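You operate a simulated robot arm through the tools that you are given. There is no shell and no other tool. Be economical: measure what you need, move in short steps, check, and stop when the job is done.

The job below is to be done with a simulated two-armed robot. You get a single attempt, and the scene is never put back.

JOB
Take the small tee and leave it on the middle of the drawer bench. Fetch the small elbow and set it on the desk top in front of the grey boxes. Take the door wedge and put it on the blue tray. Take the orange handled jug on the desk top in front of the grey boxes and put it away on the shelf of the tall table. Open the desk drawer, put the green chock from the top of the long desk in the inside of the desk drawer and shut the drawer again. Shut the right cupboard door. Take the white-band union on the top of the wooden table and put it away on the shelf of the hose bench. Put the white cup in the inside of the sink. Put the yellow brush on the top of the wooden table away on the narrow shelf over the tall bench. Put one of the large oranges from the back of the tall bench in the black tray. Take the green cup and put it on the top of the grey bench. Open the large drawer. Any order will do. Set down upright: orange handled jug, white-band union, white cup, green cup.

Only the result counts: the job must be done as asked and must still hold three seconds after the hand-in. Knocking over, shifting, dropping, spilling or breaking anything else fails it.

ROBOT AND FRAMES
Two 7-joint arms with two-finger parallel grippers on one trunk, on a base that drives. Base frame: it is fixed to the floor where the robot stands at the start and does not move with it; the origin is under the middle of the robot, x ahead of it, y to its left, z up. Units: mm, degrees, N and s.
The left shoulder is at the start at [70, 133, 1176], the right one opposite. Places, roughly: black tray (20x15x8 cm) [-6900, -7200, 800]; blue tray (27x19x3 cm) [600, 1700, 800]; desk drawer [-200, 1700, 600]; desk top in front of the grey boxes [400, 1700, 800]; door wedge (12x5x3 cm) [300, 1700, 300]; green chock (6x8x6 cm) [-600, 1700, 800]; green cup (7x7x9 cm) [-5400, -2000, 1200]; inside of the desk drawer [-200, 1800, 600]; inside of the sink [-7500, -3200, 700]; large drawer [-4800, -4200, 900]; large orange (8x8x7 cm) [-5200, -3400, 900]; middle of the drawer bench [300, -600, 900]; narrow shelf over the tall bench [-5200, -3900, 1200]; orange handled jug [250, 1750, 750]; right cupboard door [-1200, 1400, 1000]; shelf of the hose bench [-1800, -7200, 300]; shelf of the tall table [500, -6500, 400]; top of the grey bench [-6500, 1900, 900]; white cup (7x7x9 cm) [-4900, -5100, 800]; white-band union [-5000, -5000, 750]; yellow brush (12x5x8 cm) [-4900, -4700, 800]. Payload 1.57 kg a hand.
The TCP of each hand is the grasp point between the finger pads, 30 mm short of the fingertips. In the tool frame z runs along the fingers and y along their closing line. The gripper opens to 80 mm. The fingers are 17 mm wide and 12 mm thick; the gripper's body (40 by 82 mm) begins 80 mm behind the TCP.
Orientation is that of the tool frame in the base frame, as [roll, pitch, yaw] about the fixed x, y, z axes, in that order (R = Rz(yaw) Ry(pitch) Rx(roll)). With the fingers straight down and closing along the base's y, the tool's x points along the base's -x, its y along +y and its z along -z.

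CONTROLS
- The arms move only by the tool jog_arm. It takes "left_rows", "right_rows" or both (then of equal length, played together; a hand with none holds still); each is a list of rows, each an object of numbers (a shift or turn left out is 0, a gripper value left out holds the last): "dx", "dy", "dz": the shift along the tool's x, y, z in mm; "rx", "ry", "rz": the turn, a rotation vector about the tool's x, y, z in degrees. In form: [{"dx": .., "dy": .., "dz": .., "rx": .., "ry": .., "rz": ..}, ...]. A call has 1 to 8 rows; each row shifts and turns the commanded pose from where the row before left it, along the tool's axes as they then stand. "left_fingers" and "right_fingers" are, for a hand that has rows, the closure, from 0 (fully open) to 1 (shut), set as the call begins (left out, the last holds). Each row takes 0.2 s and may step no farther than 50 mm and 8.6 degrees from the row before; otherwise, or with a gripper value out of range, the whole call is refused. A pose out of reach is approached as far as the arm can. The call stops where the force on the tool passes 40 N (or 10 N more than at its start, if that is more) or the arm is blocked; 0.2 s more then pass. The fingers move at their own pace (about 153 mm/s each) and stop on an object; they squeeze with about 26 N. The grip force told is the motor's: it shows also when the fingers shut on nothing. Time passes only in rows, and 0.2 s behind the last, so rows that do not move let the fingers close. The reply holds the time, the measured pose of the TCP, the force on the tool along the base axes, the opening and the grip force, in the units named above and with some noise, with the torque about the TCP (base axes, N m) and any sound that the robot's microphone picked up.
- Cameras (640 x 400 px; columns grow to the right, rows downward): "scene" is now at [123.2, -29.7, 1386.9]; the picture's right is [-0.38, -0.92, 0.00], its down [-0.68, 0.28, -0.68] and it looks along [0.62, -0.26, -0.74] (base axes); focal length 294 px, centre (320, 200). "left" rides on the left gripper at [72, 7, -122] in its tool frame; the picture's right is [-0.09, 1.00, 0.00], its down [-0.84, -0.08, -0.54] and it looks along [-0.54, -0.05, 0.84] (tool axes); focal length 238 px, centre (320, 200). "right" rides on the right gripper at [72, -7, -122] in its tool frame; the picture's right is [0.09, 1.00, 0.00], its down [-0.84, 0.08, -0.54] and it looks along [-0.54, 0.05, 0.84] (tool axes); focal length 238 px, centre (320, 200). There is no depth. A picture from a camera that has moved, and an enlarged one, comes with that camera's place and axes in the base frame and with its lens.
- grab_frame(camera): a new picture of that camera. It takes no simulated time.
- lift_body(by): slides the trunk up (or, below 0, down) by that many mm; the arms and the scene camera ride with it, the base frame stays. It gives what a move gives, with no picture.
- roll_base(legs): drives the robot by 1 to 6 legs, each [ahead, left, turn to the left] in mm, mm and degrees, along the robot's own axes; the way and the turn of a leg run together, so that a leg with both is an arc; at most 1500 mm and 180 degrees a leg. The arms and the cameras ride along, it lands a little off, and it stops where it bumps. It gives what a move gives.
- aim_head(pan, tilt): turns the head with the scene camera to pan (to the left, within 86 degrees either way) and tilt (down, from -29 to 69), counted from straight ahead of the robot. It gives what a move gives.
- enlarge(camera, box): a new picture of the part [left, top, right, bottom] of that camera's present view, enlarged. It takes no simulated time.
- sign_off(): hands the job in; it is judged then, once.

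Work in short steps. Places have to be worked out from the pictures, the camera data and where the tool is seen: move nearer, look again, correct. Check each grasp and each placing, and mend what went wrong. You have 567 turns and 370 pictures in all, those below and enlarged ones among them. Open the grippers and draw the arms clear of the work before you hand the job in, unless the task says otherwise; then end with one line.

The tools are called after "Request:" as name(argument=value, ...) on one line, values as JSON. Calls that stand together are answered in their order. jog_arm: Moves the arms, as the interface text tells. Its arguments: {"type":"object","properties":{"left_rows":{"type":"array"},"left_fingers":{"type":"number"},"right_rows":{"type":"array"},"right_fingers":{"type":"number"}},"required":[]} The other tools are called the same way: lift_body (by) slides the trunk up or down; roll_base (legs) drives the base; aim_head (pan, tilt) turns the head that bears the scene camera; grab_frame (camera) takes a picture; enlarge (camera, box) takes an enlarged picture of a part of a camera's view; sign_off () hands the job in.

At the start:

```text
t: 0.0
left_ee_pos: [438.7, 97.6, 1079.6]
left_ee_rot: [-180.0, 0.0, -179.9]
left_wrist_force: [0.3, -0.1, 0.2]
left_moment: [-0.02, -0.02, -0.04]
left_finger_gap: 79.9
left_finger_force: 0.0
right_ee_pos: [416.9, -344.3, 1077.3]
right_ee_rot: [-179.9, 0.0, 179.9]
right_wrist_force: [-0.9, -0.1, -0.7]
right_moment: [-0.03, -0.01, -0.03]
right_finger_gap: 80.1
right_finger_force: 0.1
trunk travel left (down, up): [-750.0, 190.0]
robot x, y, heading: [-2.5, -1.4, 0.1]
head pan, tilt: [-22.4, 47.5]
```

scene: 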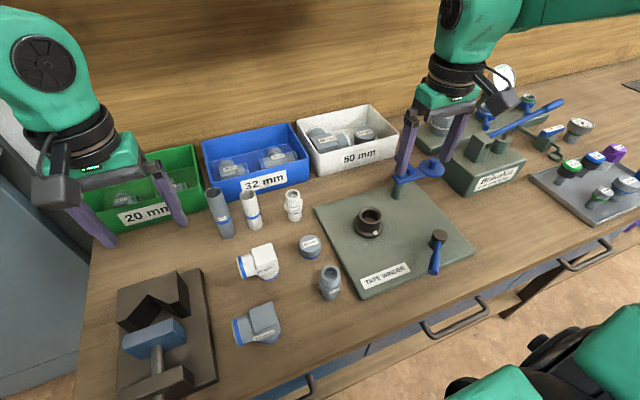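
right: 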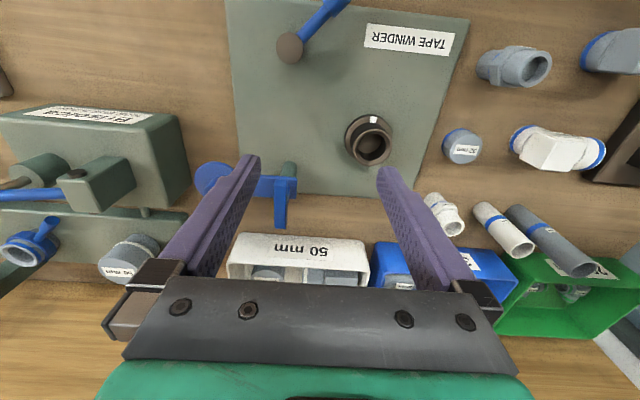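
left: 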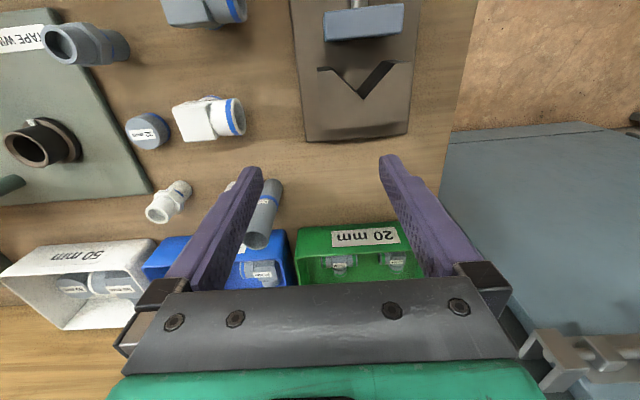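

I look closer at the bench for the small tee and elbow.

Request:
enlarge(camera="scene", box=[80, 120, 400, 320])

Request:
enlarge(camera="scene", box=[380, 50, 640, 212])

```text
2.00 times, centred on (240, 220) of scene
camera zoom: at [123.2, -29.7, 1386.9], right [-0.38, -0.92, 0.0], down [-0.68, 0.28, -0.68], along [0.62, -0.26, -0.74], focal length 588 px, centre (480, 160)
```

zoom: 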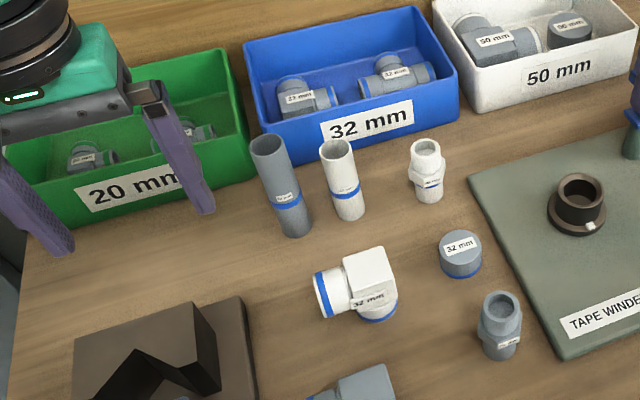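

```text
2.46 times, centred on (510, 131) of scene
camera zoom: at [123.2, -29.7, 1386.9], right [-0.38, -0.92, 0.0], down [-0.68, 0.28, -0.68], along [0.62, -0.26, -0.74], focal length 724 px, centre (-148, 370)
```

zoom: 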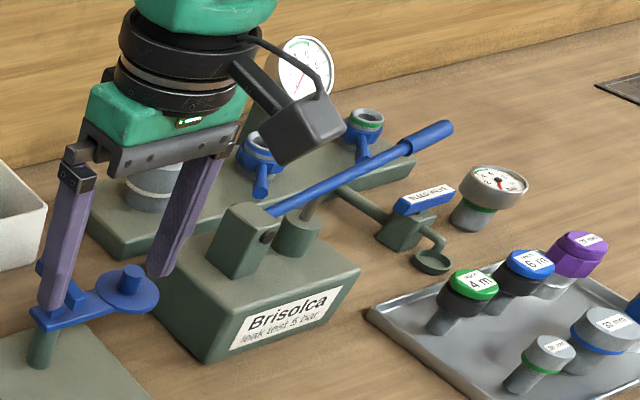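

The green bin holds the 20 mm fittings. I aim the head at it and enlarge.

Request:
aim_head(pan=15, tilt=45)

Request:
jog_arm(left_rows=[{"dx": 50}, {"dx": 50}, {"dx": 50, "dy": 40}, {"dy": 50}])

Request:
grab_frame(camera="scene")

Request:
grab_frame(camera="left")

```text
t: 1.0
left_ee_pos: [439.6, 98.4, 1080.8]
left_ee_rot: [-179.9, 0.0, -179.9]
left_wrist_force: [0.5, 0.3, 0.2]
left_moment: [0.03, 0.0, -0.01]
left_finger_gap: 79.8
left_finger_force: 0.1
right_ee_pos: [416.2, -343.7, 1076.9]
right_ee_rot: [-179.9, 0.0, 180.0]
right_wrist_force: [-0.4, 0.4, -0.2]
right_moment: [-0.01, -0.01, -0.01]
right_finger_gap: 79.6
right_finger_force: 0.0
trunk travel left (down, up): [-750.0, 190.0]
robot x, y, heading: [1.5, 3.5, 0.0]
head pan, tilt: [15.0, 45.0]
```

```text
refused: row 3 steps farther than a row can; nothing moved
```

```text
364 pictures are left
camera scene: at [128.5, 21.4, 1390.4], right [0.26, -0.97, 0.0], down [-0.68, -0.18, -0.71], along [0.68, 0.18, -0.71], focal length 294 px, centre (320, 200)
```

scene: 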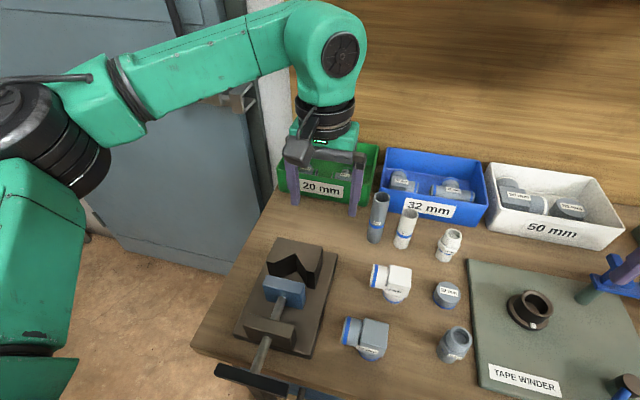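

```text
363 pictures are left
camera left: at [367.8, 104.2, 1202.8], right [0.09, 1.0, 0.0], down [0.84, -0.08, 0.54], along [0.54, -0.05, -0.84], focal length 238 px, centre (320, 200)
```

left: 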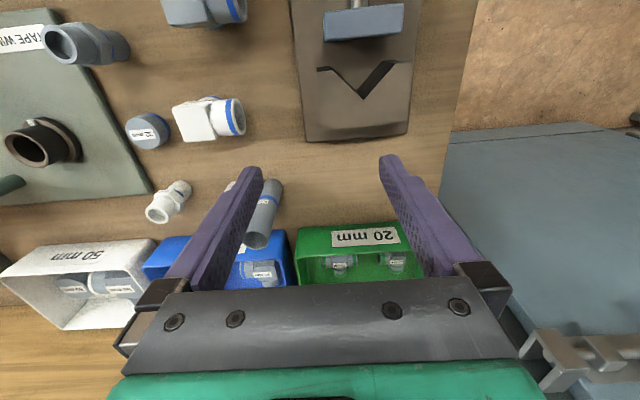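

The hand hides the bin from the head; I draw it back and to the left to look in.

Request:
jog_arm(left_rows=[{"dx": 45}, {"dx": 45}, {"dx": 30}])

Request:
enlarge(camera="scene", box=[260, 130, 420, 230])

Request:
enlarge(camera="left", box=[240, 180, 440, 305])

```text
t: 1.8
left_ee_pos: [320.7, 96.7, 1081.5]
left_ee_rot: [-180.0, 0.0, -179.8]
left_wrist_force: [0.0, 0.6, 1.0]
left_moment: [-0.02, -0.01, 0.01]
left_finger_gap: 80.0
left_finger_force: 0.0
right_ee_pos: [417.1, -343.7, 1077.0]
right_ee_rot: [-180.0, 0.0, -180.0]
right_wrist_force: [0.0, 0.2, 0.4]
right_moment: [-0.02, 0.0, 0.02]
right_finger_gap: 80.0
right_finger_force: 0.1
trunk travel left (down, up): [-750.0, 190.0]
robot x, y, heading: [-2.1, -0.7, -0.0]
head pan, tilt: [15.0, 45.0]
```

```text
4.00 times, centred on (340, 180) of scene
camera zoom: at [128.1, 21.4, 1390.4], right [0.26, -0.97, 0.0], down [-0.68, -0.18, -0.71], along [0.68, 0.18, -0.71], focal length 1176 px, centre (240, 280)
```

zoom: 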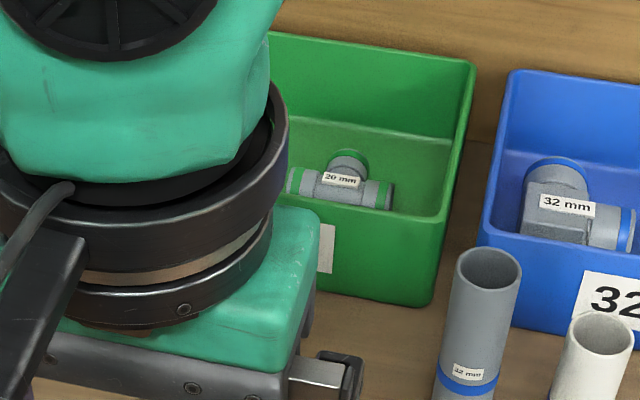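

```text
3.20 times, centred on (340, 242) of left
camera zoom: at [249.2, 103.6, 1204.0], right [0.09, 1.0, 0.0], down [0.84, -0.08, 0.54], along [0.54, -0.05, -0.84], focal length 763 px, centre (256, 64)
```

zoom: 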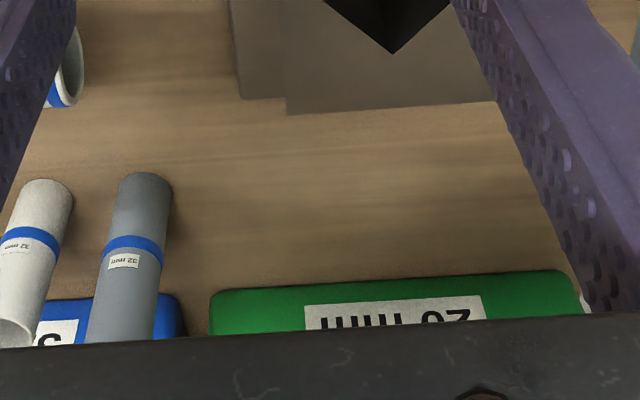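

The tee lies in the green bin's right half; I move the hand left to clear the view.

Request:
jog_arm(left_rows=[{"dy": 45}, {"dy": 45}, {"dy": 45}])

Request:
enlarge(camera="scene", box=[260, 130, 420, 230])

```text
t: 2.6
left_ee_pos: [317.5, 236.9, 1076.8]
left_ee_rot: [-180.0, 0.1, -180.0]
left_wrist_force: [-0.4, -1.0, 0.2]
left_moment: [-0.05, 0.02, 0.0]
left_finger_gap: 80.0
left_finger_force: 0.1
right_ee_pos: [415.4, -343.1, 1075.4]
right_ee_rot: [179.9, 0.1, 179.9]
right_wrist_force: [0.1, 0.7, 0.2]
right_moment: [-0.02, -0.04, -0.03]
right_finger_gap: 80.2
right_finger_force: 0.1
trunk travel left (down, up): [-750.0, 190.0]
robot x, y, heading: [-0.2, 1.7, -0.2]
head pan, tilt: [15.0, 45.0]
```

```text
4.00 times, centred on (340, 180) of scene
camera zoom: at [127.3, 22.5, 1390.5], right [0.26, -0.97, 0.0], down [-0.68, -0.18, -0.71], along [0.68, 0.18, -0.71], focal length 1176 px, centre (240, 280)
```

zoom: 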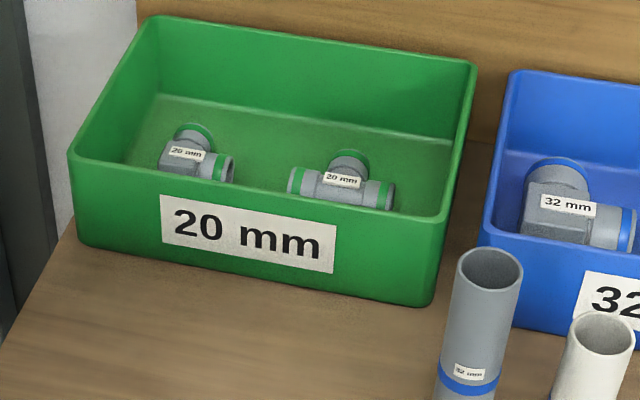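

I put the left hand at about (600, 215) to look down into the bin with its camera.

Request:
jog_arm(left_rows=[{"dx": -48}, {"dx": -48}, {"dx": -48}, {"dx": -48}, {"dx": -48}, {"dx": -45, "dy": -20}])

Request:
grab_frame(camera="left")

```text
t: 4.0
left_ee_pos: [577.4, 207.3, 1078.7]
left_ee_rot: [179.9, 0.3, -179.9]
left_wrist_force: [0.1, -1.2, -0.4]
left_moment: [0.09, 0.01, -0.02]
left_finger_gap: 80.1
left_finger_force: 0.1
left hand out of reach, approached as far as the arm can: row 6
right_ee_pos: [415.3, -345.0, 1075.9]
right_ee_rot: [179.9, 0.1, 179.9]
right_wrist_force: [0.6, -0.4, 0.8]
right_moment: [0.03, -0.01, -0.02]
right_finger_gap: 79.9
right_finger_force: 0.0
trunk travel left (down, up): [-750.0, 190.0]
robot x, y, heading: [-3.3, 1.4, 0.2]
head pan, tilt: [15.0, 45.0]
```

```text
359 pictures are left
camera left: at [505.9, 213.7, 1201.0], right [0.09, 1.0, 0.0], down [0.83, -0.08, 0.55], along [0.54, -0.05, -0.84], focal length 238 px, centre (320, 200)
```

left: 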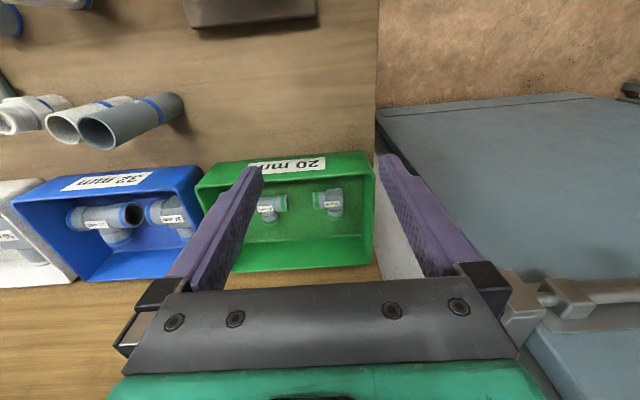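

Elbow at about (717, 214, 880) and tee at (717, 109, 880); beyond reach from here, so I look down at the gap between base and bench before driving.

Request:
aim_head(pan=0, tilt=69)

Request:
grab_frame(camera="scene")

```text
t: 4.9
left_ee_pos: [578.1, 210.4, 1079.0]
left_ee_rot: [-180.0, 0.1, -179.8]
left_wrist_force: [-0.8, 0.3, -0.6]
left_moment: [-0.03, 0.01, 0.0]
left_finger_gap: 80.1
left_finger_force: 0.0
right_ee_pos: [414.8, -342.3, 1077.4]
right_ee_rot: [180.0, 0.0, -179.9]
right_wrist_force: [-0.7, 0.2, 0.7]
right_moment: [0.01, 0.02, 0.0]
right_finger_gap: 80.0
right_finger_force: 0.1
trunk travel left (down, up): [-750.0, 190.0]
robot x, y, heading: [1.4, 4.9, -0.1]
head pan, tilt: [0.0, 68.8]
```

```text
358 pictures are left
camera scene: at [106.0, 1.0, 1361.5], right [0.0, -1.0, 0.0], down [-0.93, 0.0, -0.36], along [0.36, 0.0, -0.93], focal length 294 px, centre (320, 200)
```

scene: 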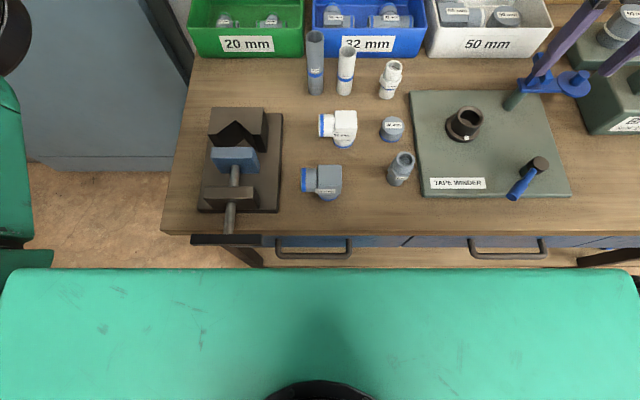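

Torso front is at about x=130, handles near x=210, so there is room; I drive ahead 70 mm with the hand pulled back first not needed (hand is well above everything).

Request:
roll_base(legs=[[60, 0, 0]])

Request:
grab_frame(camera="scene")

```text
t: 5.9
left_ee_pos: [634.6, 210.1, 1077.4]
left_ee_rot: [179.9, 0.0, -179.9]
left_wrist_force: [0.4, 0.1, -0.1]
left_moment: [-0.01, -0.01, -0.02]
left_finger_gap: 79.9
left_finger_force: 0.1
right_ee_pos: [476.3, -343.3, 1076.5]
right_ee_rot: [180.0, 0.0, -179.9]
right_wrist_force: [0.8, -0.4, -0.3]
right_moment: [-0.03, 0.01, -0.01]
right_finger_gap: 80.4
right_finger_force: 0.1
trunk travel left (down, up): [-750.0, 190.0]
robot x, y, heading: [59.4, -4.5, -0.2]
head pan, tilt: [0.0, 68.8]
```

```text
357 pictures are left
camera scene: at [164.6, 0.8, 1361.1], right [0.0, -1.0, 0.0], down [-0.93, 0.0, -0.36], along [0.36, 0.0, -0.93], focal length 294 px, centre (320, 200)
```

scene: 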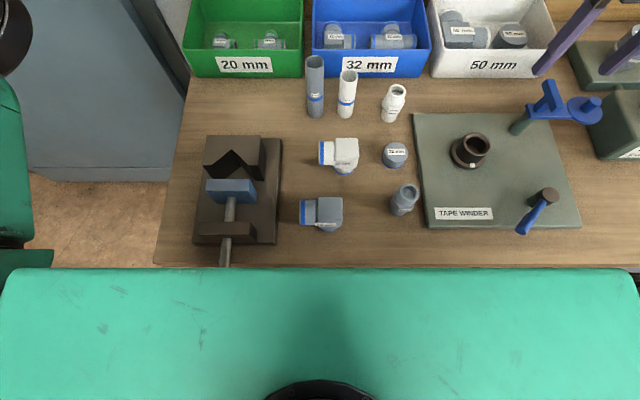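

No bump. I go 45 mm more.

Request:
roll_base(legs=[[45, 0, 0]])

Request:
jog_arm(left_rows=[{"dz": 40}, {"dx": -30}])

Request:
grab_frame(camera="left")

```text
t: 6.8
left_ee_pos: [641.0, 209.3, 1076.3]
left_ee_rot: [179.8, 0.1, -179.7]
left_wrist_force: [0.5, -0.4, 0.2]
left_moment: [0.04, 0.1, 0.0]
left_finger_gap: 80.0
left_finger_force: 0.0
right_ee_pos: [481.6, -343.6, 1077.0]
right_ee_rot: [180.0, 0.0, -180.0]
right_wrist_force: [-1.8, -1.5, 0.9]
right_moment: [0.11, -0.19, -0.02]
right_finger_gap: 80.2
right_finger_force: 0.0
trunk travel left (down, up): [-750.0, 190.0]
robot x, y, heading: [63.7, 2.3, -0.1]
head pan, tilt: [0.0, 68.8]
```

```text
t: 7.4
left_ee_pos: [650.0, 210.4, 1034.4]
left_ee_rot: [179.8, 0.2, -179.7]
left_wrist_force: [0.7, 0.4, 0.3]
left_moment: [0.05, -0.01, -0.01]
left_finger_gap: 80.2
left_finger_force: 0.0
left hand out of reach, approached as far as the arm can: row 2
right_ee_pos: [480.1, -344.7, 1076.7]
right_ee_rot: [179.9, 0.0, -180.0]
right_wrist_force: [0.7, -0.1, -0.9]
right_moment: [0.0, -0.04, -0.02]
right_finger_gap: 80.0
right_finger_force: 0.0
trunk travel left (down, up): [-750.0, 190.0]
robot x, y, heading: [64.7, -4.6, -0.3]
head pan, tilt: [0.0, 68.8]
```

```text
356 pictures are left
camera left: at [577.6, 215.5, 1156.9], right [0.09, 1.0, 0.0], down [0.84, -0.08, 0.54], along [0.54, -0.04, -0.84], focal length 238 px, centre (320, 200)
```

left: 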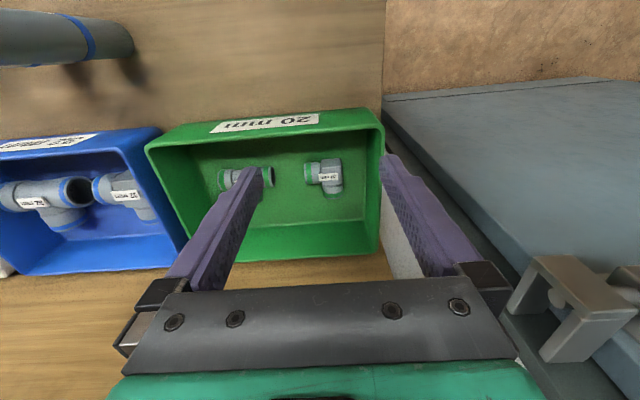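

The base bumps at x≈64. The arm's reach is about 520 mm from the shoulder, so I raise the hand and turn the base right 25° to bring the left shoulder forward.

Request:
jog_arm(left_rows=[{"dz": -40, "dx": 20}, {"dx": 30}])

Request:
roll_base(legs=[[-10, 0, 0], [0, 0, -25]])

Request:
grab_frame(camera="left")

```text
t: 8.0
left_ee_pos: [600.0, 210.9, 1077.9]
left_ee_rot: [179.9, 0.1, -179.8]
left_wrist_force: [-0.8, -0.1, -0.3]
left_moment: [0.0, -0.04, -0.01]
left_finger_gap: 80.2
left_finger_force: 0.0
right_ee_pos: [480.6, -342.3, 1076.8]
right_ee_rot: [-180.0, 0.0, -180.0]
right_wrist_force: [0.5, 0.3, 0.3]
right_moment: [0.02, 0.02, 0.01]
right_finger_gap: 80.2
right_finger_force: 0.0
trunk travel left (down, up): [-750.0, 190.0]
robot x, y, heading: [62.9, 0.8, 0.1]
head pan, tilt: [0.0, 68.8]
```

```text
t: 9.6
left_ee_pos: [595.5, 135.9, 1066.8]
left_ee_rot: [179.3, -1.6, 170.5]
left_wrist_force: [0.0, 0.4, -0.2]
left_moment: [-0.01, 0.0, 0.01]
left_finger_gap: 79.9
left_finger_force: 0.1
right_ee_pos: [383.6, -392.8, 1077.5]
right_ee_rot: [-179.9, -0.1, 170.0]
right_wrist_force: [-0.2, 0.4, 0.2]
right_moment: [0.01, 0.03, 0.02]
right_finger_gap: 80.0
right_finger_force: 0.1
trunk travel left (down, up): [-750.0, 190.0]
robot x, y, heading: [33.5, 14.4, -10.1]
head pan, tilt: [0.0, 68.8]
stopped in leg 2: the robot was blocked; the commanded pose is now the measured one
```

```text
355 pictures are left
camera left: at [529.7, 151.3, 1189.8], right [0.25, 0.97, 0.01], down [0.83, -0.22, 0.52], along [0.5, -0.12, -0.85], focal length 238 px, centre (320, 200)
```

left: 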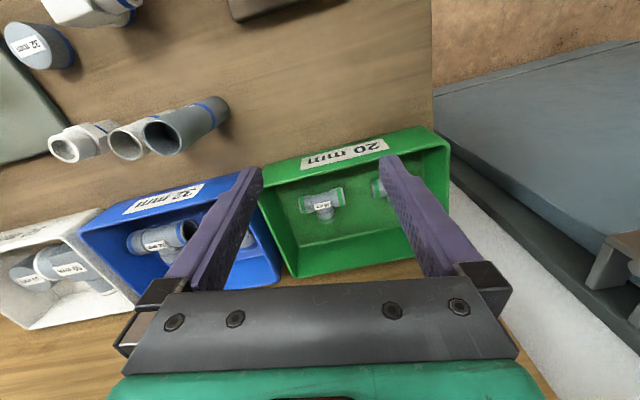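

Turning near the bench blocks. I back off, square up again, and will use a tilted hand instead.

Request:
roll_base(legs=[[-60, 0, 0], [0, 0, 10.1], [0, 80, 0], [86, 0, 0]])

Request:
grab_frame(camera="scene")

```text
t: 12.6
left_ee_pos: [587.1, 322.1, 1068.9]
left_ee_rot: [179.3, -1.1, -179.5]
left_wrist_force: [0.6, 0.8, 0.3]
left_moment: [-0.02, -0.01, 0.03]
left_finger_gap: 80.2
left_finger_force: 0.1
right_ee_pos: [469.4, -234.5, 1077.8]
right_ee_rot: [-180.0, 0.1, -179.9]
right_wrist_force: [0.4, 0.4, 0.1]
right_moment: [-0.02, 0.0, -0.01]
right_finger_gap: 80.0
right_finger_force: 0.1
trunk travel left (down, up): [-750.0, 190.0]
robot x, y, heading: [53.0, 105.4, 0.3]
head pan, tilt: [0.0, 68.8]
```

```text
354 pictures are left
camera scene: at [159.3, 108.5, 1361.6], right [0.0, -1.0, 0.0], down [-0.93, 0.0, -0.36], along [0.36, 0.0, -0.93], focal length 294 px, centre (320, 200)
```

scene: 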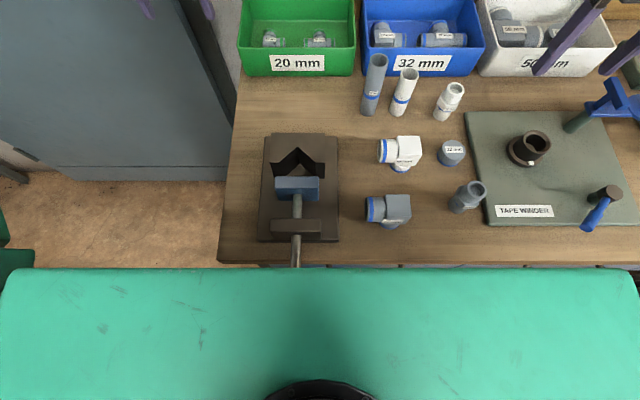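

Robot squared at (53, 105). I raise the right hand, lower the trunk 80 to level the left wrist with the shoulder, then tilt the left hand forward 24°.

Request:
jog_arm(right_rows=[{"dz": -45}, {"dz": -45}], left_rows=[{"dx": 45, "ry": -8}, {"dz": -10, "ry": -8}])

Request:
lift_body(by=-80)

Request:
grab_frame(camera="left")

```text
t: 13.2
left_ee_pos: [540.0, 322.0, 1079.6]
left_ee_rot: [179.3, 15.0, -179.7]
left_wrist_force: [-0.6, -0.2, -0.4]
left_moment: [-0.02, 0.01, -0.03]
left_finger_gap: 80.4
left_finger_force: 0.1
right_ee_pos: [468.9, -233.2, 1167.1]
right_ee_rot: [-180.0, 0.0, -179.9]
right_wrist_force: [-0.1, -0.1, -1.0]
right_moment: [0.01, -0.03, 0.03]
right_finger_gap: 79.9
right_finger_force: 0.1
trunk travel left (down, up): [-750.0, 190.0]
robot x, y, heading: [54.0, 104.6, -0.0]
head pan, tilt: [0.0, 68.8]
```

```text
t: 14.4
left_ee_pos: [542.1, 322.1, 997.0]
left_ee_rot: [179.3, 14.7, -179.7]
left_wrist_force: [0.2, -0.2, 0.3]
left_moment: [0.02, -0.01, 0.0]
left_finger_gap: 80.0
left_finger_force: 0.0
right_ee_pos: [470.8, -235.1, 1086.4]
right_ee_rot: [-180.0, 0.0, -179.9]
right_wrist_force: [0.4, 0.0, 0.1]
right_moment: [-0.02, 0.0, -0.04]
right_finger_gap: 79.8
right_finger_force: 0.1
trunk travel left (down, up): [-670.0, 270.0]
robot x, y, heading: [57.5, 107.1, 0.3]
head pan, tilt: [0.0, 68.8]
```

```text
353 pictures are left
camera left: at [441.7, 325.1, 1098.1], right [0.08, 1.0, 0.04], down [0.67, -0.08, 0.74], along [0.74, -0.03, -0.67], focal length 238 px, centre (320, 200)
```

left: 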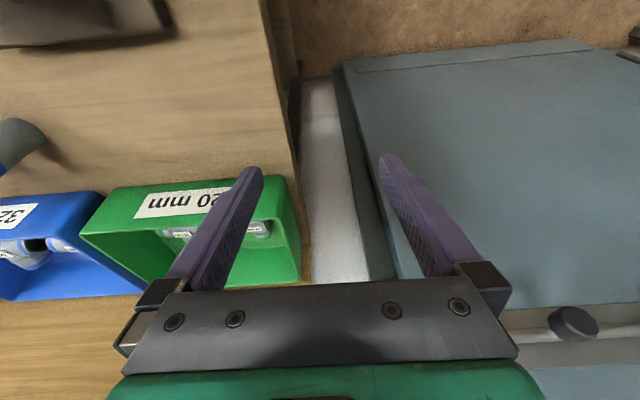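

Now I move above the elbow: toward (690, 211, 985), then tilt 8° further.

Request:
jog_arm(left_rows=[{"dx": -35, "dy": -28, "dz": 13}, {"dx": -35, "dy": -28, "dz": 13}, {"dx": -35, "dy": -28, "dz": 13}, {"dx": -34, "dy": -27, "dz": 13}, {"ry": -8}])

Request:
grab_frame(camera="left")

```text
t: 15.6
left_ee_pos: [690.6, 214.7, 982.7]
left_ee_rot: [179.5, 22.9, -179.8]
left_wrist_force: [0.5, -0.8, -0.2]
left_moment: [-0.08, -0.02, -0.07]
left_finger_gap: 80.0
left_finger_force: 0.2
right_ee_pos: [470.2, -232.0, 1087.4]
right_ee_rot: [-179.8, 0.1, -179.9]
right_wrist_force: [-0.3, 0.9, -0.4]
right_moment: [-0.01, -0.06, 0.01]
right_finger_gap: 79.8
right_finger_force: 0.0
trunk travel left (down, up): [-670.0, 270.0]
robot x, y, heading: [52.6, 105.2, -0.1]
head pan, tilt: [0.0, 68.8]
```

```text
352 pictures are left
camera left: at [577.6, 218.4, 1067.3], right [0.08, 1.0, 0.05], down [0.56, -0.08, 0.82], along [0.82, -0.04, -0.56], focal length 238 px, centre (320, 200)
```

left: 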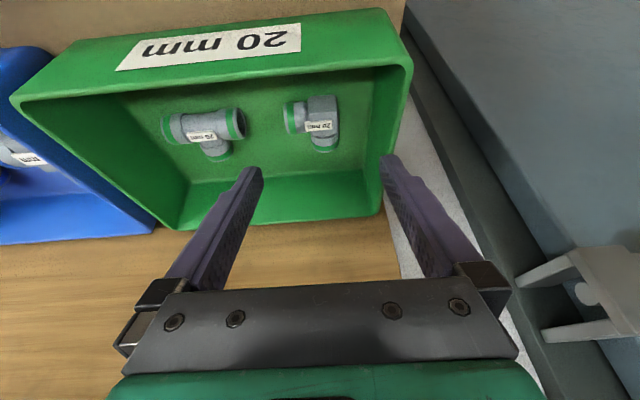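

Elbow axis near (718, 208, 870). I descend to TCP (706, 208, 890).

Request:
jog_arm(left_rows=[{"dx": 7, "dy": -3, "dz": 31}, {"dx": 7, "dy": -2, "dz": 30}, {"dx": 8, "dy": -2, "dz": 30}])

Request:
grab_frame(camera="left")

```text
t: 16.4
left_ee_pos: [700.6, 205.7, 897.1]
left_ee_rot: [179.5, 23.7, -179.4]
left_wrist_force: [6.1, 3.5, 24.5]
left_moment: [-0.92, -0.28, 0.22]
left_finger_gap: 77.2
left_finger_force: 0.0
right_ee_pos: [467.4, -235.8, 1089.3]
right_ee_rot: [180.0, 0.3, -179.8]
right_wrist_force: [0.0, 0.9, 0.6]
right_moment: [-0.01, -0.02, -0.01]
right_finger_gap: 80.4
right_finger_force: 0.0
trunk travel left (down, up): [-670.0, 270.0]
robot x, y, heading: [54.6, 107.1, 0.1]
head pan, tilt: [0.0, 68.8]
```

```text
351 pictures are left
camera left: at [587.7, 210.4, 980.7], right [0.07, 1.0, 0.04], down [0.55, -0.08, 0.83], along [0.83, -0.04, -0.55], focal length 238 px, centre (320, 200)
```

left: 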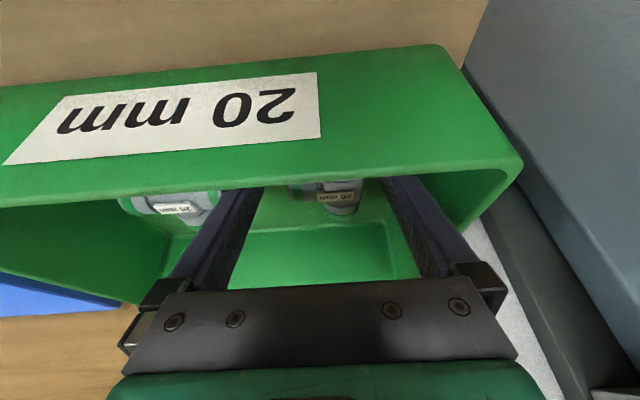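

The fingertips touch the bin floor with the elbow between them. I ease up 4 mm and close.

Request:
jog_arm(left_rows=[{"dz": -5}])

Request:
jog_arm(left_fingers=1, left_rows=[{}, {}, {}])

Request:
grab_frame(camera="left")

```text
t: 16.8
left_ee_pos: [701.8, 205.5, 897.1]
left_ee_rot: [179.3, 23.2, -179.7]
left_wrist_force: [14.4, 1.4, 22.0]
left_moment: [-0.83, -0.5, 0.65]
left_finger_gap: 78.8
left_finger_force: 0.2
right_ee_pos: [469.8, -235.0, 1086.2]
right_ee_rot: [-180.0, 0.1, -179.8]
right_wrist_force: [-0.8, 1.0, 0.9]
right_moment: [-0.02, 0.02, 0.01]
right_finger_gap: 80.0
right_finger_force: 0.0
trunk travel left (down, up): [-670.0, 270.0]
robot x, y, heading: [51.9, 107.3, 0.2]
head pan, tilt: [0.0, 68.8]
```

```text
t: 17.6
left_ee_pos: [698.1, 205.3, 897.4]
left_ee_rot: [179.0, 23.0, -179.9]
left_wrist_force: [-5.3, -5.5, 16.3]
left_moment: [-0.62, 0.1, -0.23]
left_finger_gap: 48.0
left_finger_force: 25.8
right_ee_pos: [466.3, -236.9, 1086.2]
right_ee_rot: [179.9, 0.3, -179.9]
right_wrist_force: [0.3, -0.5, -0.4]
right_moment: [0.0, -0.01, -0.04]
right_finger_gap: 80.2
right_finger_force: 0.0
trunk travel left (down, up): [-670.0, 270.0]
robot x, y, heading: [52.3, 106.8, 0.1]
head pan, tilt: [0.0, 68.8]
```

```text
350 pictures are left
camera left: at [585.2, 208.7, 982.5], right [0.08, 1.0, 0.05], down [0.56, -0.09, 0.82], along [0.83, -0.03, -0.56], focal length 238 px, centre (320, 200)
```

left: 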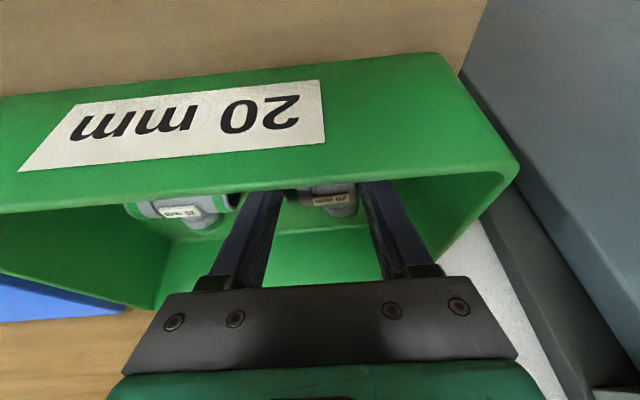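

Gap 48 mm with full grip force: the elbow is held. I lift straight up 100 mm.

Request:
jog_arm(left_rows=[{"dx": -10, "dz": -23}, {"dx": -10, "dz": -23}, {"dx": -10, "dz": -23}, {"dx": -10, "dz": -23}])

Request:
grab_frame(camera="left")

```text
t: 18.6
left_ee_pos: [704.0, 203.4, 995.5]
left_ee_rot: [179.1, 22.9, -179.9]
left_wrist_force: [-0.3, 0.3, -0.7]
left_moment: [0.02, -0.01, -0.03]
left_finger_gap: 0.0
left_finger_force: 21.0
right_ee_pos: [470.5, -234.9, 1085.5]
right_ee_rot: [-180.0, 0.0, -179.9]
right_wrist_force: [0.4, -0.1, -0.4]
right_moment: [-0.01, -0.04, 0.01]
right_finger_gap: 80.0
right_finger_force: 0.0
trunk travel left (down, up): [-670.0, 270.0]
robot x, y, heading: [55.5, 110.4, 0.1]
head pan, tilt: [0.0, 68.8]
```

```text
349 pictures are left
camera left: at [590.7, 208.4, 1080.8], right [0.08, 1.0, 0.05], down [0.56, -0.08, 0.82], along [0.82, -0.03, -0.57], focal length 238 px, centre (320, 200)
```

left: 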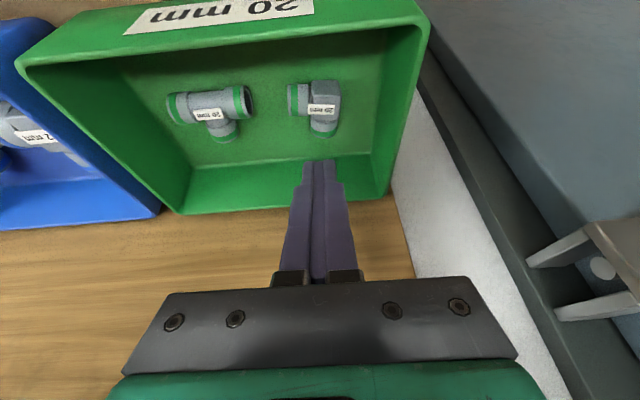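

It slipped: the fingertips were ~8 mm short of the elbow's axis (x≈720). I open, edge the base forward 9 mm, and go down again at x≈714.

Request:
jog_arm(left_fingers=0, left_rows=[{}, {}])

Request:
roll_base(legs=[[9, 0, 0]])

Request:
grab_frame(camera="left")

```text
t: 19.2
left_ee_pos: [704.1, 203.9, 995.0]
left_ee_rot: [179.2, 22.7, -179.8]
left_wrist_force: [-0.5, -0.5, 0.3]
left_moment: [-0.02, 0.0, -0.03]
left_finger_gap: 80.3
left_finger_force: 0.0
right_ee_pos: [471.5, -235.4, 1087.0]
right_ee_rot: [-180.0, 0.0, -179.8]
right_wrist_force: [0.9, 0.9, -0.8]
right_moment: [-0.03, 0.0, -0.01]
right_finger_gap: 79.9
right_finger_force: 0.1
trunk travel left (down, up): [-670.0, 270.0]
robot x, y, heading: [52.6, 103.4, 0.0]
head pan, tilt: [0.0, 68.8]
```

```text
t: 19.9
left_ee_pos: [702.6, 207.4, 995.2]
left_ee_rot: [179.1, 22.8, -179.6]
left_wrist_force: [0.6, 0.2, 0.6]
left_moment: [0.0, 0.0, 0.03]
left_finger_gap: 79.9
left_finger_force: 0.1
right_ee_pos: [472.7, -233.9, 1085.5]
right_ee_rot: [-180.0, 0.1, -179.7]
right_wrist_force: [-0.5, -0.8, 0.7]
right_moment: [-0.02, 0.01, 0.0]
right_finger_gap: 80.0
right_finger_force: 0.0
trunk travel left (down, up): [-670.0, 270.0]
robot x, y, heading: [52.2, 104.7, 0.5]
head pan, tilt: [0.0, 68.8]
```

```text
348 pictures are left
camera left: at [591.0, 210.1, 1080.5], right [0.07, 1.0, 0.05], down [0.56, -0.08, 0.82], along [0.82, -0.03, -0.57], focal length 238 px, centre (320, 200)
```

left: 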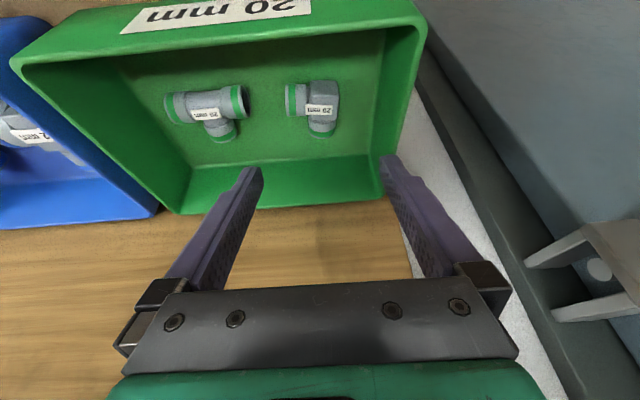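

The base is against the bench already; the arm does the extra 10 mm.

Request:
jog_arm(left_rows=[{"dx": 8, "dy": -1, "dz": 31}, {"dx": 9, "dy": -1, "dz": 30}, {"dx": 10, "dz": 29}])

Request:
grab_frame(camera="left")

```text
t: 20.8
left_ee_pos: [715.5, 202.2, 899.1]
left_ee_rot: [179.2, 22.8, -179.7]
left_wrist_force: [0.0, 0.5, 0.4]
left_moment: [0.02, -0.01, 0.03]
left_finger_gap: 80.1
left_finger_force: 0.0
right_ee_pos: [472.8, -233.7, 1085.7]
right_ee_rot: [179.9, 0.0, -179.8]
right_wrist_force: [0.1, 0.8, 0.0]
right_moment: [0.0, 0.02, -0.03]
right_finger_gap: 79.7
right_finger_force: 0.0
trunk travel left (down, up): [-670.0, 270.0]
robot x, y, heading: [54.6, 107.5, 0.2]
head pan, tilt: [0.0, 68.8]
```

```text
347 pictures are left
camera left: at [602.1, 205.5, 984.6], right [0.07, 1.0, 0.05], down [0.56, -0.08, 0.82], along [0.82, -0.03, -0.57], focal length 238 px, centre (320, 200)
```

left: 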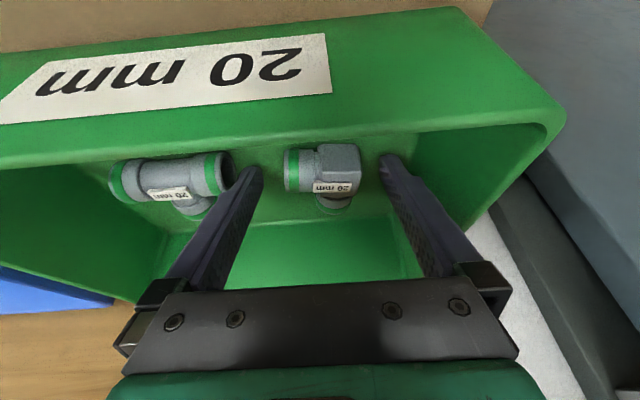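

The elbow sits between the tips now. Down 4 mm more, close, and lift a little to test.

Request:
jog_arm(left_rows=[{"dx": 1.6, "dz": 3.5}])

Request:
jog_arm(left_fingers=1, left_rows=[{}, {}, {}])

Request:
jog_arm(left_rows=[{"dx": -8, "dz": -18}, {"dx": -8, "dz": -18}])

Request:
grab_frame(camera="left")

```text
t: 21.1
left_ee_pos: [713.8, 202.5, 896.8]
left_ee_rot: [179.2, 22.9, -179.5]
left_wrist_force: [-0.4, -1.2, 4.2]
left_moment: [-0.21, -0.02, -0.05]
left_finger_gap: 79.8
left_finger_force: 0.2
right_ee_pos: [472.3, -234.8, 1085.1]
right_ee_rot: [-180.0, 0.1, -179.7]
right_wrist_force: [0.7, -0.5, -0.6]
right_moment: [0.0, 0.0, 0.04]
right_finger_gap: 80.0
right_finger_force: 0.0
trunk travel left (down, up): [-670.0, 270.0]
robot x, y, heading: [54.7, 104.2, 0.1]
head pan, tilt: [0.0, 68.8]
```

```text
t: 21.9
left_ee_pos: [714.4, 202.7, 898.1]
left_ee_rot: [179.2, 22.9, -179.6]
left_wrist_force: [0.1, -1.8, 4.1]
left_moment: [-0.16, 0.0, -0.06]
left_finger_gap: 47.8
left_finger_force: 26.2
right_ee_pos: [471.9, -234.8, 1086.0]
right_ee_rot: [179.9, 0.1, -179.7]
right_wrist_force: [-0.1, 0.1, 0.0]
right_moment: [0.0, 0.01, -0.01]
right_finger_gap: 80.0
right_finger_force: 0.0
trunk travel left (down, up): [-670.0, 270.0]
robot x, y, heading: [56.2, 104.5, 0.2]
head pan, tilt: [0.0, 68.8]
```

```text
t: 22.6
left_ee_pos: [715.8, 202.4, 938.0]
left_ee_rot: [179.2, 22.8, -179.6]
left_wrist_force: [0.2, -0.4, -0.7]
left_moment: [0.03, -0.01, 0.02]
left_finger_gap: 47.7
left_finger_force: 26.4
right_ee_pos: [472.0, -234.8, 1086.5]
right_ee_rot: [179.9, 0.1, -179.8]
right_wrist_force: [0.0, 0.5, -0.2]
right_moment: [0.01, 0.0, 0.01]
right_finger_gap: 79.9
right_finger_force: 0.1
trunk travel left (down, up): [-670.0, 270.0]
robot x, y, heading: [57.7, 105.4, 0.3]
head pan, tilt: [0.0, 68.8]
```

```text
346 pictures are left
camera left: at [602.4, 205.6, 1022.2], right [0.07, 1.0, 0.05], down [0.56, -0.08, 0.82], along [0.82, -0.03, -0.57], focal length 238 px, centre (320, 200)
```

left: 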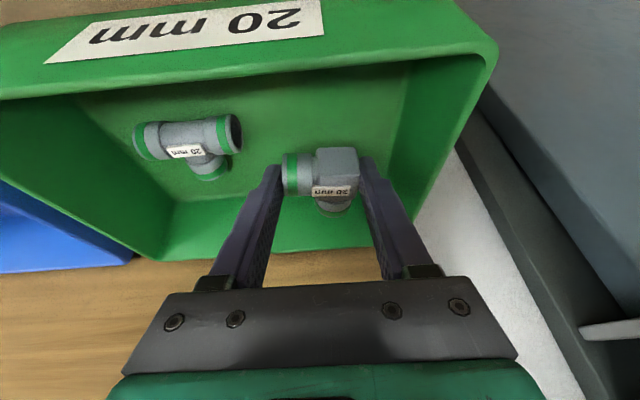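

The elbow is gripped squarely. I lift it out and draw the left hand back, then shift the robot left so the right arm lines up with the tee.

Request:
jog_arm(left_rows=[{"dx": -18, "dz": -42}, {"dx": -18, "dz": -42}, {"dx": 42, "dz": -18}, {"dx": 42, "dz": -18}, {"dx": 42, "dz": -18}, {"dx": 42, "dz": -18}, {"dx": 42, "dz": -18}])

Request:
roll_base(legs=[[-15, 0, 0], [0, 130, 0], [17, 0, 0]])

Request:
grab_frame(camera="scene")

```text
t: 24.1
left_ee_pos: [483.3, 200.1, 1031.5]
left_ee_rot: [179.2, 22.9, -179.5]
left_wrist_force: [-0.4, 0.5, -0.7]
left_moment: [-0.03, 0.01, 0.01]
left_finger_gap: 47.7
left_finger_force: 25.9
right_ee_pos: [472.1, -234.3, 1086.8]
right_ee_rot: [180.0, 0.2, -179.7]
right_wrist_force: [-0.4, 0.1, 0.0]
right_moment: [0.03, -0.03, 0.01]
right_finger_gap: 80.0
right_finger_force: 0.1
trunk travel left (down, up): [-670.0, 270.0]
robot x, y, heading: [53.0, 106.3, 0.5]
head pan, tilt: [0.0, 68.8]
```

```text
t: 26.2
left_ee_pos: [482.5, 330.0, 1029.8]
left_ee_rot: [179.1, 22.9, -179.7]
left_wrist_force: [0.1, 0.5, -1.0]
left_moment: [0.0, -0.01, 0.0]
left_finger_gap: 47.4
left_finger_force: 25.9
right_ee_pos: [469.6, -103.9, 1086.2]
right_ee_rot: [179.9, 0.2, -179.8]
right_wrist_force: [0.3, -0.1, -0.8]
right_moment: [-0.01, -0.01, -0.01]
right_finger_gap: 80.0
right_finger_force: 0.1
trunk travel left (down, up): [-670.0, 270.0]
robot x, y, heading: [53.6, 238.1, 0.1]
head pan, tilt: [0.0, 68.8]
```

```text
345 pictures are left
camera scene: at [157.4, 236.8, 1281.7], right [0.0, -1.0, 0.0], down [-0.93, 0.0, -0.36], along [0.36, 0.0, -0.93], focal length 294 px, centre (320, 200)
```

scene: 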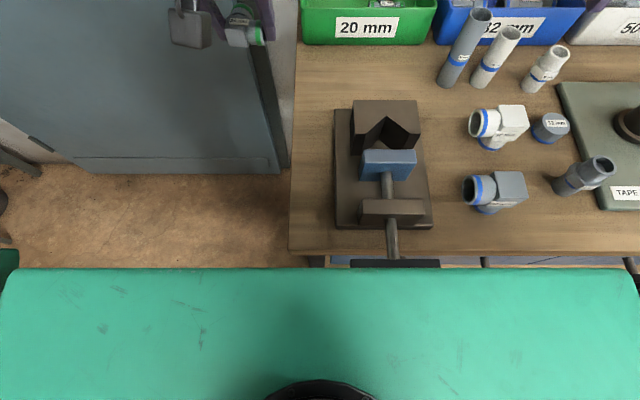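

Now the right hand goes toward the tee at constant height (clear of the tall pipe), tilting forward.

Request:
jog_arm(right_rows=[{"dx": -28, "dy": 34}, {"dx": -28, "dy": 34}, {"dx": -28, "dy": 34}, {"dx": -28, "dy": 34}, {"dx": -28, "dy": 34}, {"dx": -28, "dy": 34}, {"ry": -8}, {"ry": -8}])

Request:
jog_arm(right_rows=[{"ry": -8, "dz": 20}, {"dz": 20, "ry": -8}])

Request:
grab_frame(camera="right")

```text
t: 28.0
left_ee_pos: [483.0, 330.0, 1030.8]
left_ee_rot: [179.2, 22.9, -179.7]
left_wrist_force: [-0.3, 0.4, -0.9]
left_moment: [-0.02, 0.0, -0.03]
left_finger_gap: 47.4
left_finger_force: 26.0
right_ee_pos: [573.0, -87.1, 1092.7]
right_ee_rot: [179.8, 16.2, -179.6]
right_wrist_force: [0.6, -0.5, 0.1]
right_moment: [-0.01, 0.02, 0.01]
right_finger_gap: 79.9
right_finger_force: 0.0
right hand out of reach, approached as far as the arm can: row 1, 2, 3, 4, 5, 6, 7
trunk travel left (down, up): [-670.0, 270.0]
robot x, y, heading: [54.6, 236.1, -0.0]
head pan, tilt: [0.0, 68.8]
```

```text
t: 28.6
left_ee_pos: [485.7, 329.7, 1029.7]
left_ee_rot: [179.2, 22.8, -179.7]
left_wrist_force: [0.4, 0.0, -0.5]
left_moment: [-0.01, 0.01, -0.01]
left_finger_gap: 47.3
left_finger_force: 26.0
right_ee_pos: [588.5, -85.3, 1052.6]
right_ee_rot: [179.9, 32.1, -179.9]
right_wrist_force: [0.5, -0.5, -0.9]
right_moment: [-0.02, 0.02, 0.02]
right_finger_gap: 79.8
right_finger_force: 0.1
trunk travel left (down, up): [-670.0, 270.0]
robot x, y, heading: [53.6, 239.0, 0.2]
head pan, tilt: [0.0, 68.8]
```

```text
344 pictures are left
camera right: at [463.0, -91.7, 1118.8], right [-0.08, 1.0, -0.05], down [0.42, 0.08, 0.9], along [0.9, 0.05, -0.43], focal length 238 px, centre (320, 200)
```

right: 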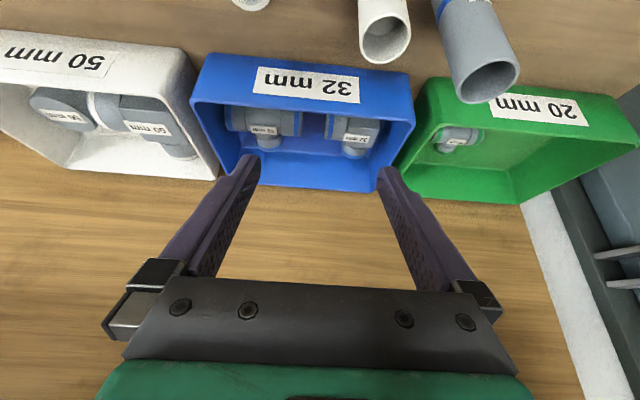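

The right hand would not move sideways at that height; now lower and tilted, I retry moving +y.

Request:
jog_arm(right_rows=[{"dy": 40}, {"dy": 40}])

```text
t: 29.2
left_ee_pos: [484.2, 329.6, 1029.1]
left_ee_rot: [179.2, 22.9, -179.8]
left_wrist_force: [0.4, 0.2, 0.8]
left_moment: [0.02, 0.03, 0.02]
left_finger_gap: 47.3
left_finger_force: 26.0
right_ee_pos: [589.4, -78.5, 1053.2]
right_ee_rot: [179.7, 32.1, -179.7]
right_wrist_force: [0.0, -0.2, 1.3]
right_moment: [0.02, 0.0, 0.01]
right_finger_gap: 80.0
right_finger_force: 0.0
right hand out of reach, approached as far as the arm can: row 1, 2
trunk travel left (down, up): [-670.0, 270.0]
robot x, y, heading: [54.6, 235.3, 0.1]
head pan, tilt: [0.0, 68.8]
```

I try first retracting and then moving inward.

Request:
jog_arm(right_rows=[{"ry": 8}, {"ry": 8}, {"ry": 8}, {"ry": 8}, {"dx": 45}, {"dx": 45}, {"dx": 20, "dy": 35}, {"dy": 35}])

```text
t: 31.0
left_ee_pos: [485.4, 330.6, 1029.8]
left_ee_rot: [179.3, 22.9, -179.7]
left_wrist_force: [0.1, 0.8, -1.0]
left_moment: [-0.01, 0.0, 0.0]
left_finger_gap: 47.3
left_finger_force: 26.0
right_ee_pos: [484.1, -92.7, 1054.5]
right_ee_rot: [179.8, 0.1, -179.6]
right_wrist_force: [0.1, 0.8, -0.6]
right_moment: [0.03, 0.02, 0.01]
right_finger_gap: 79.9
right_finger_force: 0.1
right hand out of reach, approached as far as the arm can: row 1, 3, 5, 6, 7, 8
trunk travel left (down, up): [-670.0, 270.0]
robot x, y, heading: [55.8, 236.3, 0.5]
head pan, tilt: [0.0, 68.8]
```

I probe which freedom unlocks the right arm: yaw turns while moving inward.

Request:
jog_arm(right_rows=[{"dx": 45}, {"dx": 45}, {"dx": 45}, {"dy": 30}, {"dy": 30}])

Request:
jog_arm(right_rows=[{"rz": 8}, {"rz": 8}, {"rz": 8}, {"dy": 20}])

```text
t: 32.2
left_ee_pos: [484.8, 330.0, 1029.4]
left_ee_rot: [179.2, 22.9, -179.8]
left_wrist_force: [-0.2, -0.3, -0.6]
left_moment: [0.0, -0.03, 0.02]
left_finger_gap: 47.3
left_finger_force: 25.9
right_ee_pos: [349.3, -105.9, 1053.1]
right_ee_rot: [179.9, 0.0, -179.6]
right_wrist_force: [-0.3, 0.1, 0.3]
right_moment: [0.02, -0.01, -0.02]
right_finger_gap: 79.8
right_finger_force: 0.1
right hand out of reach, approached as far as the arm can: row 2, 3, 4, 5
trunk travel left (down, up): [-670.0, 270.0]
robot x, y, heading: [53.4, 232.9, 0.0]
head pan, tilt: [0.0, 68.8]
```

```text
t: 33.2
left_ee_pos: [485.8, 330.0, 1029.2]
left_ee_rot: [179.2, 22.8, -179.7]
left_wrist_force: [-0.2, -0.1, 0.8]
left_moment: [-0.02, -0.01, -0.01]
left_finger_gap: 47.3
left_finger_force: 26.3
right_ee_pos: [375.1, -223.2, 1048.1]
right_ee_rot: [179.9, -0.1, 156.3]
right_wrist_force: [0.5, -0.7, -0.3]
right_moment: [0.01, 0.0, 0.04]
right_finger_gap: 79.9
right_finger_force: 0.1
right hand out of reach, approached as far as the arm can: row 1, 2, 3, 4
trunk travel left (down, up): [-670.0, 270.0]
robot x, y, heading: [57.6, 236.4, 0.1]
head pan, tilt: [0.0, 68.8]
```

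Turning yaw clockwise pushed it out, so the wrist-roll joint is at its limit. I spin the right hand the other way by half a turn (the gripper is symmetric).

Request:
jog_arm(right_rows=[{"rz": -8.5}, {"rz": -8.5}, {"rz": -8.5}, {"rz": -8.5}, {"rz": -8.5}, {"rz": -8.5}, {"rz": -8.5}, {"rz": -8.5}])

Request:
jog_arm(right_rows=[{"rz": -8.5}, {"rz": -8.5}, {"rz": -8.5}, {"rz": -8.5}, {"rz": -8.5}, {"rz": -8.5}, {"rz": -8.5}, {"rz": -8.5}])

Request:
jog_arm(right_rows=[{"rz": -8.5}, {"rz": -8.5}, {"rz": -8.5}, {"rz": -8.5}, {"rz": -8.5}, {"rz": -8.5}, {"rz": -8.5}, {"rz": -8.5}])

```text
t: 35.0
left_ee_pos: [485.4, 329.8, 1030.8]
left_ee_rot: [179.2, 22.7, -179.6]
left_wrist_force: [-0.2, 0.0, -0.2]
left_moment: [-0.05, 0.02, 0.0]
left_finger_gap: 47.2
left_finger_force: 26.1
right_ee_pos: [375.8, -222.1, 1047.3]
right_ee_rot: [179.9, 0.0, -135.6]
right_wrist_force: [0.8, -0.6, 0.0]
right_moment: [0.01, 0.01, 0.01]
right_finger_gap: 80.0
right_finger_force: 0.1
trunk travel left (down, up): [-670.0, 270.0]
robot x, y, heading: [52.5, 234.5, 0.5]
head pan, tilt: [0.0, 68.8]
```

```text
t: 36.8
left_ee_pos: [484.2, 329.6, 1028.6]
left_ee_rot: [179.2, 22.7, -179.8]
left_wrist_force: [0.1, 0.1, -0.6]
left_moment: [0.02, -0.01, 0.01]
left_finger_gap: 47.1
left_finger_force: 26.3
right_ee_pos: [374.2, -223.4, 1047.9]
right_ee_rot: [180.0, 0.0, -67.7]
right_wrist_force: [0.0, 0.1, -0.6]
right_moment: [-0.03, 0.0, 0.0]
right_finger_gap: 80.0
right_finger_force: 0.1
trunk travel left (down, up): [-670.0, 270.0]
robot x, y, heading: [56.4, 233.7, 0.3]
head pan, tilt: [0.0, 68.8]
```

```text
t: 38.6
left_ee_pos: [485.1, 329.6, 1029.2]
left_ee_rot: [179.2, 22.8, -179.7]
left_wrist_force: [-0.3, 0.3, -1.1]
left_moment: [0.0, -0.03, -0.01]
left_finger_gap: 47.1
left_finger_force: 25.7
right_ee_pos: [374.8, -222.5, 1047.7]
right_ee_rot: [-180.0, 0.1, 0.2]
right_wrist_force: [0.6, -0.6, -0.2]
right_moment: [-0.03, -0.01, -0.02]
right_finger_gap: 80.0
right_finger_force: 0.1
trunk travel left (down, up): [-670.0, 270.0]
robot x, y, heading: [55.7, 234.3, -0.0]
head pan, tilt: [0.0, 68.8]
```

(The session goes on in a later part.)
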